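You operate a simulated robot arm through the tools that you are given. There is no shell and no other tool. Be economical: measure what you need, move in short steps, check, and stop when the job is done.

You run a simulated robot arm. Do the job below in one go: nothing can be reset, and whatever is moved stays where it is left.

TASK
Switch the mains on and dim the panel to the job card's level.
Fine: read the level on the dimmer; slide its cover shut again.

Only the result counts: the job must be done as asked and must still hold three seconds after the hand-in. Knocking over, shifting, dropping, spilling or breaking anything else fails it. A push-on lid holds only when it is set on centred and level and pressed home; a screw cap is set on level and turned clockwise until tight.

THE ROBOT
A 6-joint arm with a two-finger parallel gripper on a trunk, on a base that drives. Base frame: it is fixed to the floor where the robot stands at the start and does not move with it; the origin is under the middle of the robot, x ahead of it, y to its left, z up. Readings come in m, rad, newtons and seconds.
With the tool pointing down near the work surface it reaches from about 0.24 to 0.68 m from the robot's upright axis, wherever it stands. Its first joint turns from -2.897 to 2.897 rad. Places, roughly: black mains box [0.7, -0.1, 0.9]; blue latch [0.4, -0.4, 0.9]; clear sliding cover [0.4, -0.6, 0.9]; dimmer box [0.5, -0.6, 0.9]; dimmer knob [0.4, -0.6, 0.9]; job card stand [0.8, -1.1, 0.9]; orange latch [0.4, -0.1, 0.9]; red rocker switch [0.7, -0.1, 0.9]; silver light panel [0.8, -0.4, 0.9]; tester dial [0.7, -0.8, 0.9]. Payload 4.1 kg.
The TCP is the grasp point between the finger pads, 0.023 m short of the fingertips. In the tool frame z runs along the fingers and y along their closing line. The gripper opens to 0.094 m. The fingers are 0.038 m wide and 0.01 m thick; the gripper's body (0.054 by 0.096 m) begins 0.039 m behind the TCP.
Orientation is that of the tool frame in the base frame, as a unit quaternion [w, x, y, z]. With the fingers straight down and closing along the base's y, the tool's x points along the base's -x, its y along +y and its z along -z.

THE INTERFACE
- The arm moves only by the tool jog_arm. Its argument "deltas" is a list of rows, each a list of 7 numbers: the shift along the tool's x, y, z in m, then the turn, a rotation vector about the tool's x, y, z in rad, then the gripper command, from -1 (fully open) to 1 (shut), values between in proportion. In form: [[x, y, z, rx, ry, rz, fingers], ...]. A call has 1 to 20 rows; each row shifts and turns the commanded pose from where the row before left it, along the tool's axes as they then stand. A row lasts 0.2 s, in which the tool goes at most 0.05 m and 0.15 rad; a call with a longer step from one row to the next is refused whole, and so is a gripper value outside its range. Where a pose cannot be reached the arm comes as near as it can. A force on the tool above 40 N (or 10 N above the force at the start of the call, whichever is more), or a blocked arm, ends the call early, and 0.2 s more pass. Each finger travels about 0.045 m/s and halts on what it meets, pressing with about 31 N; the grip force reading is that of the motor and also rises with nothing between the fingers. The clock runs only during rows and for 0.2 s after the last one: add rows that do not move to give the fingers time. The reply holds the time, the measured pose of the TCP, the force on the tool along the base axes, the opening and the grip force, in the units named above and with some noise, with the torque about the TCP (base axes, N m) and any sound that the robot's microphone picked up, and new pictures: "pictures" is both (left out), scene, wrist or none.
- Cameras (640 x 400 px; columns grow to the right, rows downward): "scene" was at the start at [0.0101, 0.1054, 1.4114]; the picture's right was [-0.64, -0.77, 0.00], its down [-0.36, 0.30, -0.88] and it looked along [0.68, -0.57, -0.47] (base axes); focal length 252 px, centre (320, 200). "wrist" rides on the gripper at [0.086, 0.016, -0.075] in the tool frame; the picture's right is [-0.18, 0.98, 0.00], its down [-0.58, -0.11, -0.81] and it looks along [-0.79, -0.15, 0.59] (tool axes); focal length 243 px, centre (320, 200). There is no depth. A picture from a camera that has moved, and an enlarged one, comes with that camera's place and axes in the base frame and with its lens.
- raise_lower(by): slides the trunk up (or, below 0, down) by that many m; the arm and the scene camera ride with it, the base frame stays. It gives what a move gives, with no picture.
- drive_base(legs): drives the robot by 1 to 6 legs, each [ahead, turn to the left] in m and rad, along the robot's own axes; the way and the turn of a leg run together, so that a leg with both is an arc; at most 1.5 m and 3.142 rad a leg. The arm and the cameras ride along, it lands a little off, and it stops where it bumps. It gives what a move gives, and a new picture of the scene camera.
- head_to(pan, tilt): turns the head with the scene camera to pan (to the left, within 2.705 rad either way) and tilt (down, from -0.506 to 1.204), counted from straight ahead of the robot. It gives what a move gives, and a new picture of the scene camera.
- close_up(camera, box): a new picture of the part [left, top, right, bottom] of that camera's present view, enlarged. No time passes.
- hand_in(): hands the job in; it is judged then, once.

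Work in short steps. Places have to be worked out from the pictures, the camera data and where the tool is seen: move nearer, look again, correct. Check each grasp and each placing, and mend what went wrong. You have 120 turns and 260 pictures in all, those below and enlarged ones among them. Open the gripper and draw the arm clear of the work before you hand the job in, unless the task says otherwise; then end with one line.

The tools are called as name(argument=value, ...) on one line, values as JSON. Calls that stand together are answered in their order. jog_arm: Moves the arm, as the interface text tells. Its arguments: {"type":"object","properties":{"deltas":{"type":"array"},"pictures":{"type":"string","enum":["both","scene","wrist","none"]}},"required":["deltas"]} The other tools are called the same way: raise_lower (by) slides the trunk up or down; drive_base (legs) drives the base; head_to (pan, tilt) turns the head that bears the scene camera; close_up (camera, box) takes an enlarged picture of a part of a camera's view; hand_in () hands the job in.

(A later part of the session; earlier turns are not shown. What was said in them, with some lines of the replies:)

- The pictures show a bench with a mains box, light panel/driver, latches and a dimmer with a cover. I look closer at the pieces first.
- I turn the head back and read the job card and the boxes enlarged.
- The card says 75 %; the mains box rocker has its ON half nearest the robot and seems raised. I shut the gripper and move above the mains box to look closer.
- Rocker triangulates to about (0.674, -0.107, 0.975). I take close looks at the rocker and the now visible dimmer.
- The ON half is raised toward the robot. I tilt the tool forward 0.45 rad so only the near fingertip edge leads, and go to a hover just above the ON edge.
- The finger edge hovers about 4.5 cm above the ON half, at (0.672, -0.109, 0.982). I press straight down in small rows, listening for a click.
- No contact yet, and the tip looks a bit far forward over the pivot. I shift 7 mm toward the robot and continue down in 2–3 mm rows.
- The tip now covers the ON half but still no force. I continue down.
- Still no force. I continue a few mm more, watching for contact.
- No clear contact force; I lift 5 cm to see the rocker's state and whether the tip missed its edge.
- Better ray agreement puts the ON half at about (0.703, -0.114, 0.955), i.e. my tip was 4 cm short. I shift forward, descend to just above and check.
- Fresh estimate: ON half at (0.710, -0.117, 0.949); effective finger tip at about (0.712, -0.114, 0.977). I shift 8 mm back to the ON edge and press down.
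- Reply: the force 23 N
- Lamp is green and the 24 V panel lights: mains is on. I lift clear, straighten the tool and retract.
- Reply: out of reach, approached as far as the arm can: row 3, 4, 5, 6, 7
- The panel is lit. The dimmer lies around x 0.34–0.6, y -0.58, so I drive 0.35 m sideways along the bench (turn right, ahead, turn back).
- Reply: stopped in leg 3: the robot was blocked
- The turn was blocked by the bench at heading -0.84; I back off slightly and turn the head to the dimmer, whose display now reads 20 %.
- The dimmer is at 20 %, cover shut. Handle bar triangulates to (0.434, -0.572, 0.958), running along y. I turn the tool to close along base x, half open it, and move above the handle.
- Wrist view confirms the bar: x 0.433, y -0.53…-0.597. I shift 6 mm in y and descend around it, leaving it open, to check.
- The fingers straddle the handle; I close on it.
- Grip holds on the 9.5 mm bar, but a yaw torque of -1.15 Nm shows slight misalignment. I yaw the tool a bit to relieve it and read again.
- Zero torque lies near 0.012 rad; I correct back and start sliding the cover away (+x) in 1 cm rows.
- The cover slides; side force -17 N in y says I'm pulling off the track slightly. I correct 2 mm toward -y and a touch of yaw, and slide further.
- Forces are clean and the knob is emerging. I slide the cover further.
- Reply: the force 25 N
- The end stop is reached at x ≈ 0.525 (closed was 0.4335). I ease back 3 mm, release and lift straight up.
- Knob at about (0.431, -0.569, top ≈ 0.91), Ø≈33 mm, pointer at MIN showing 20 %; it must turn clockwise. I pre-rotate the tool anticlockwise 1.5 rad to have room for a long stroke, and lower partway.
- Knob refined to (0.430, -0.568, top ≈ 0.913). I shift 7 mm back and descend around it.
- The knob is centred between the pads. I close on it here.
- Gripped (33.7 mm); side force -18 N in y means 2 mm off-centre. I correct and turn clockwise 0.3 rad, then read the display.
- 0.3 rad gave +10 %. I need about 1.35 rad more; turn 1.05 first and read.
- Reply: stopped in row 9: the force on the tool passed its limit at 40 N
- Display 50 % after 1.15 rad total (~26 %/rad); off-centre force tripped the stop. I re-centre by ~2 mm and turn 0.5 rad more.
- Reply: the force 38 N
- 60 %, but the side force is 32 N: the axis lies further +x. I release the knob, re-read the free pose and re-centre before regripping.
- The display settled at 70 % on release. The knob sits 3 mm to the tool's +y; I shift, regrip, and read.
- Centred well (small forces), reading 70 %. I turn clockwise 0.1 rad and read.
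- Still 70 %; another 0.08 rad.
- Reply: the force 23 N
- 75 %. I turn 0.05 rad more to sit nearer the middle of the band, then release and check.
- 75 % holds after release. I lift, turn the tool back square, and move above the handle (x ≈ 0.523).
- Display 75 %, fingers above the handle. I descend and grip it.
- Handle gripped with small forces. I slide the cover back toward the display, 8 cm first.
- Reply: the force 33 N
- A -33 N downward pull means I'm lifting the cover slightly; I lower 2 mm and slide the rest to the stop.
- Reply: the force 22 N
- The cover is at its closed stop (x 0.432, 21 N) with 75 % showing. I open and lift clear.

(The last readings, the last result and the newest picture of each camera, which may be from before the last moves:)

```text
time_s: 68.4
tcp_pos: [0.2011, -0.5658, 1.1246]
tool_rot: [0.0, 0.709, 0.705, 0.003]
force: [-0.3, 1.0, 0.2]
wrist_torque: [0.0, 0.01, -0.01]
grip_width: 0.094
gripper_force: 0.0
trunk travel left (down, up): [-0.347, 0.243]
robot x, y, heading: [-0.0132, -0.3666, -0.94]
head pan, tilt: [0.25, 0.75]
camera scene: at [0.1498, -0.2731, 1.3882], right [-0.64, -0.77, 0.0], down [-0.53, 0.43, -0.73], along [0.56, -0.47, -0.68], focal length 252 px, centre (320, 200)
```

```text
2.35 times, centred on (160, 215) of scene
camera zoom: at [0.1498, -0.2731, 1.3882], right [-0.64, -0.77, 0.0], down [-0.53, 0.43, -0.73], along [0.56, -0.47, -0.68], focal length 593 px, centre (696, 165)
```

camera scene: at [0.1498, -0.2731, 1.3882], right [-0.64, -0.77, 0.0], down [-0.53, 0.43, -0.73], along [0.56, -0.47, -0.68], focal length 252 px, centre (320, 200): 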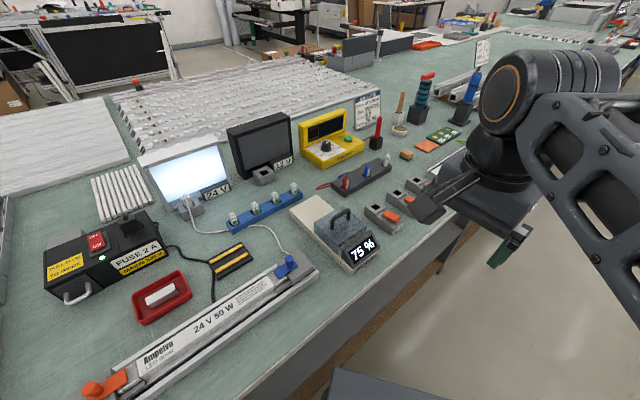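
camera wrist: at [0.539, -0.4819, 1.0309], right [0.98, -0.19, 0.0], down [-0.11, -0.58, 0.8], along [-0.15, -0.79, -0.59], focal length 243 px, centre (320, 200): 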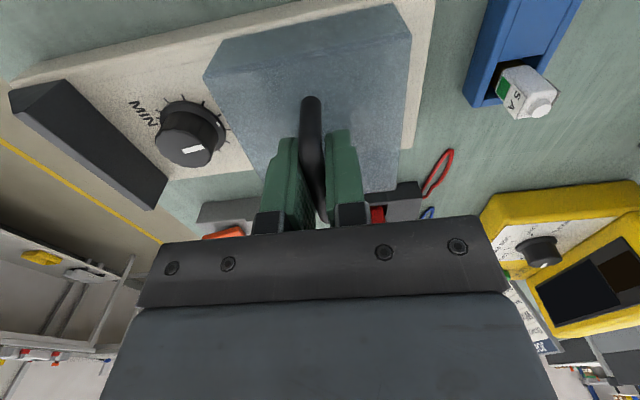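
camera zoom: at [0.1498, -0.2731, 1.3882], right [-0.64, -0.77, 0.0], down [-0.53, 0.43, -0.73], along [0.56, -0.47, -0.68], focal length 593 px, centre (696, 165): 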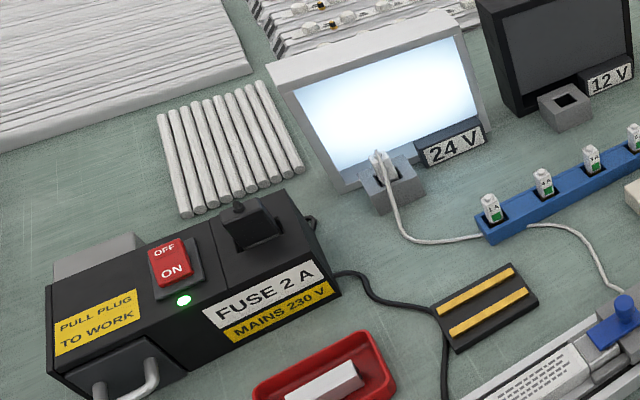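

The lamp is green, the panel is bright, the display reads 75 %, the cover is back at its closed position and the arm is clear. I hand in.

hand_in()

```text
The job is handed in.
```

The mains is on, the panel is dimmed to the job card's 75 % as read on the dimmer, the cover is slid shut again, and the arm is clear with the gripper open. While driving along the bench, the base was stopped by something, probably the bench edge. I backed off, and nothing in the later pictures looked moved.
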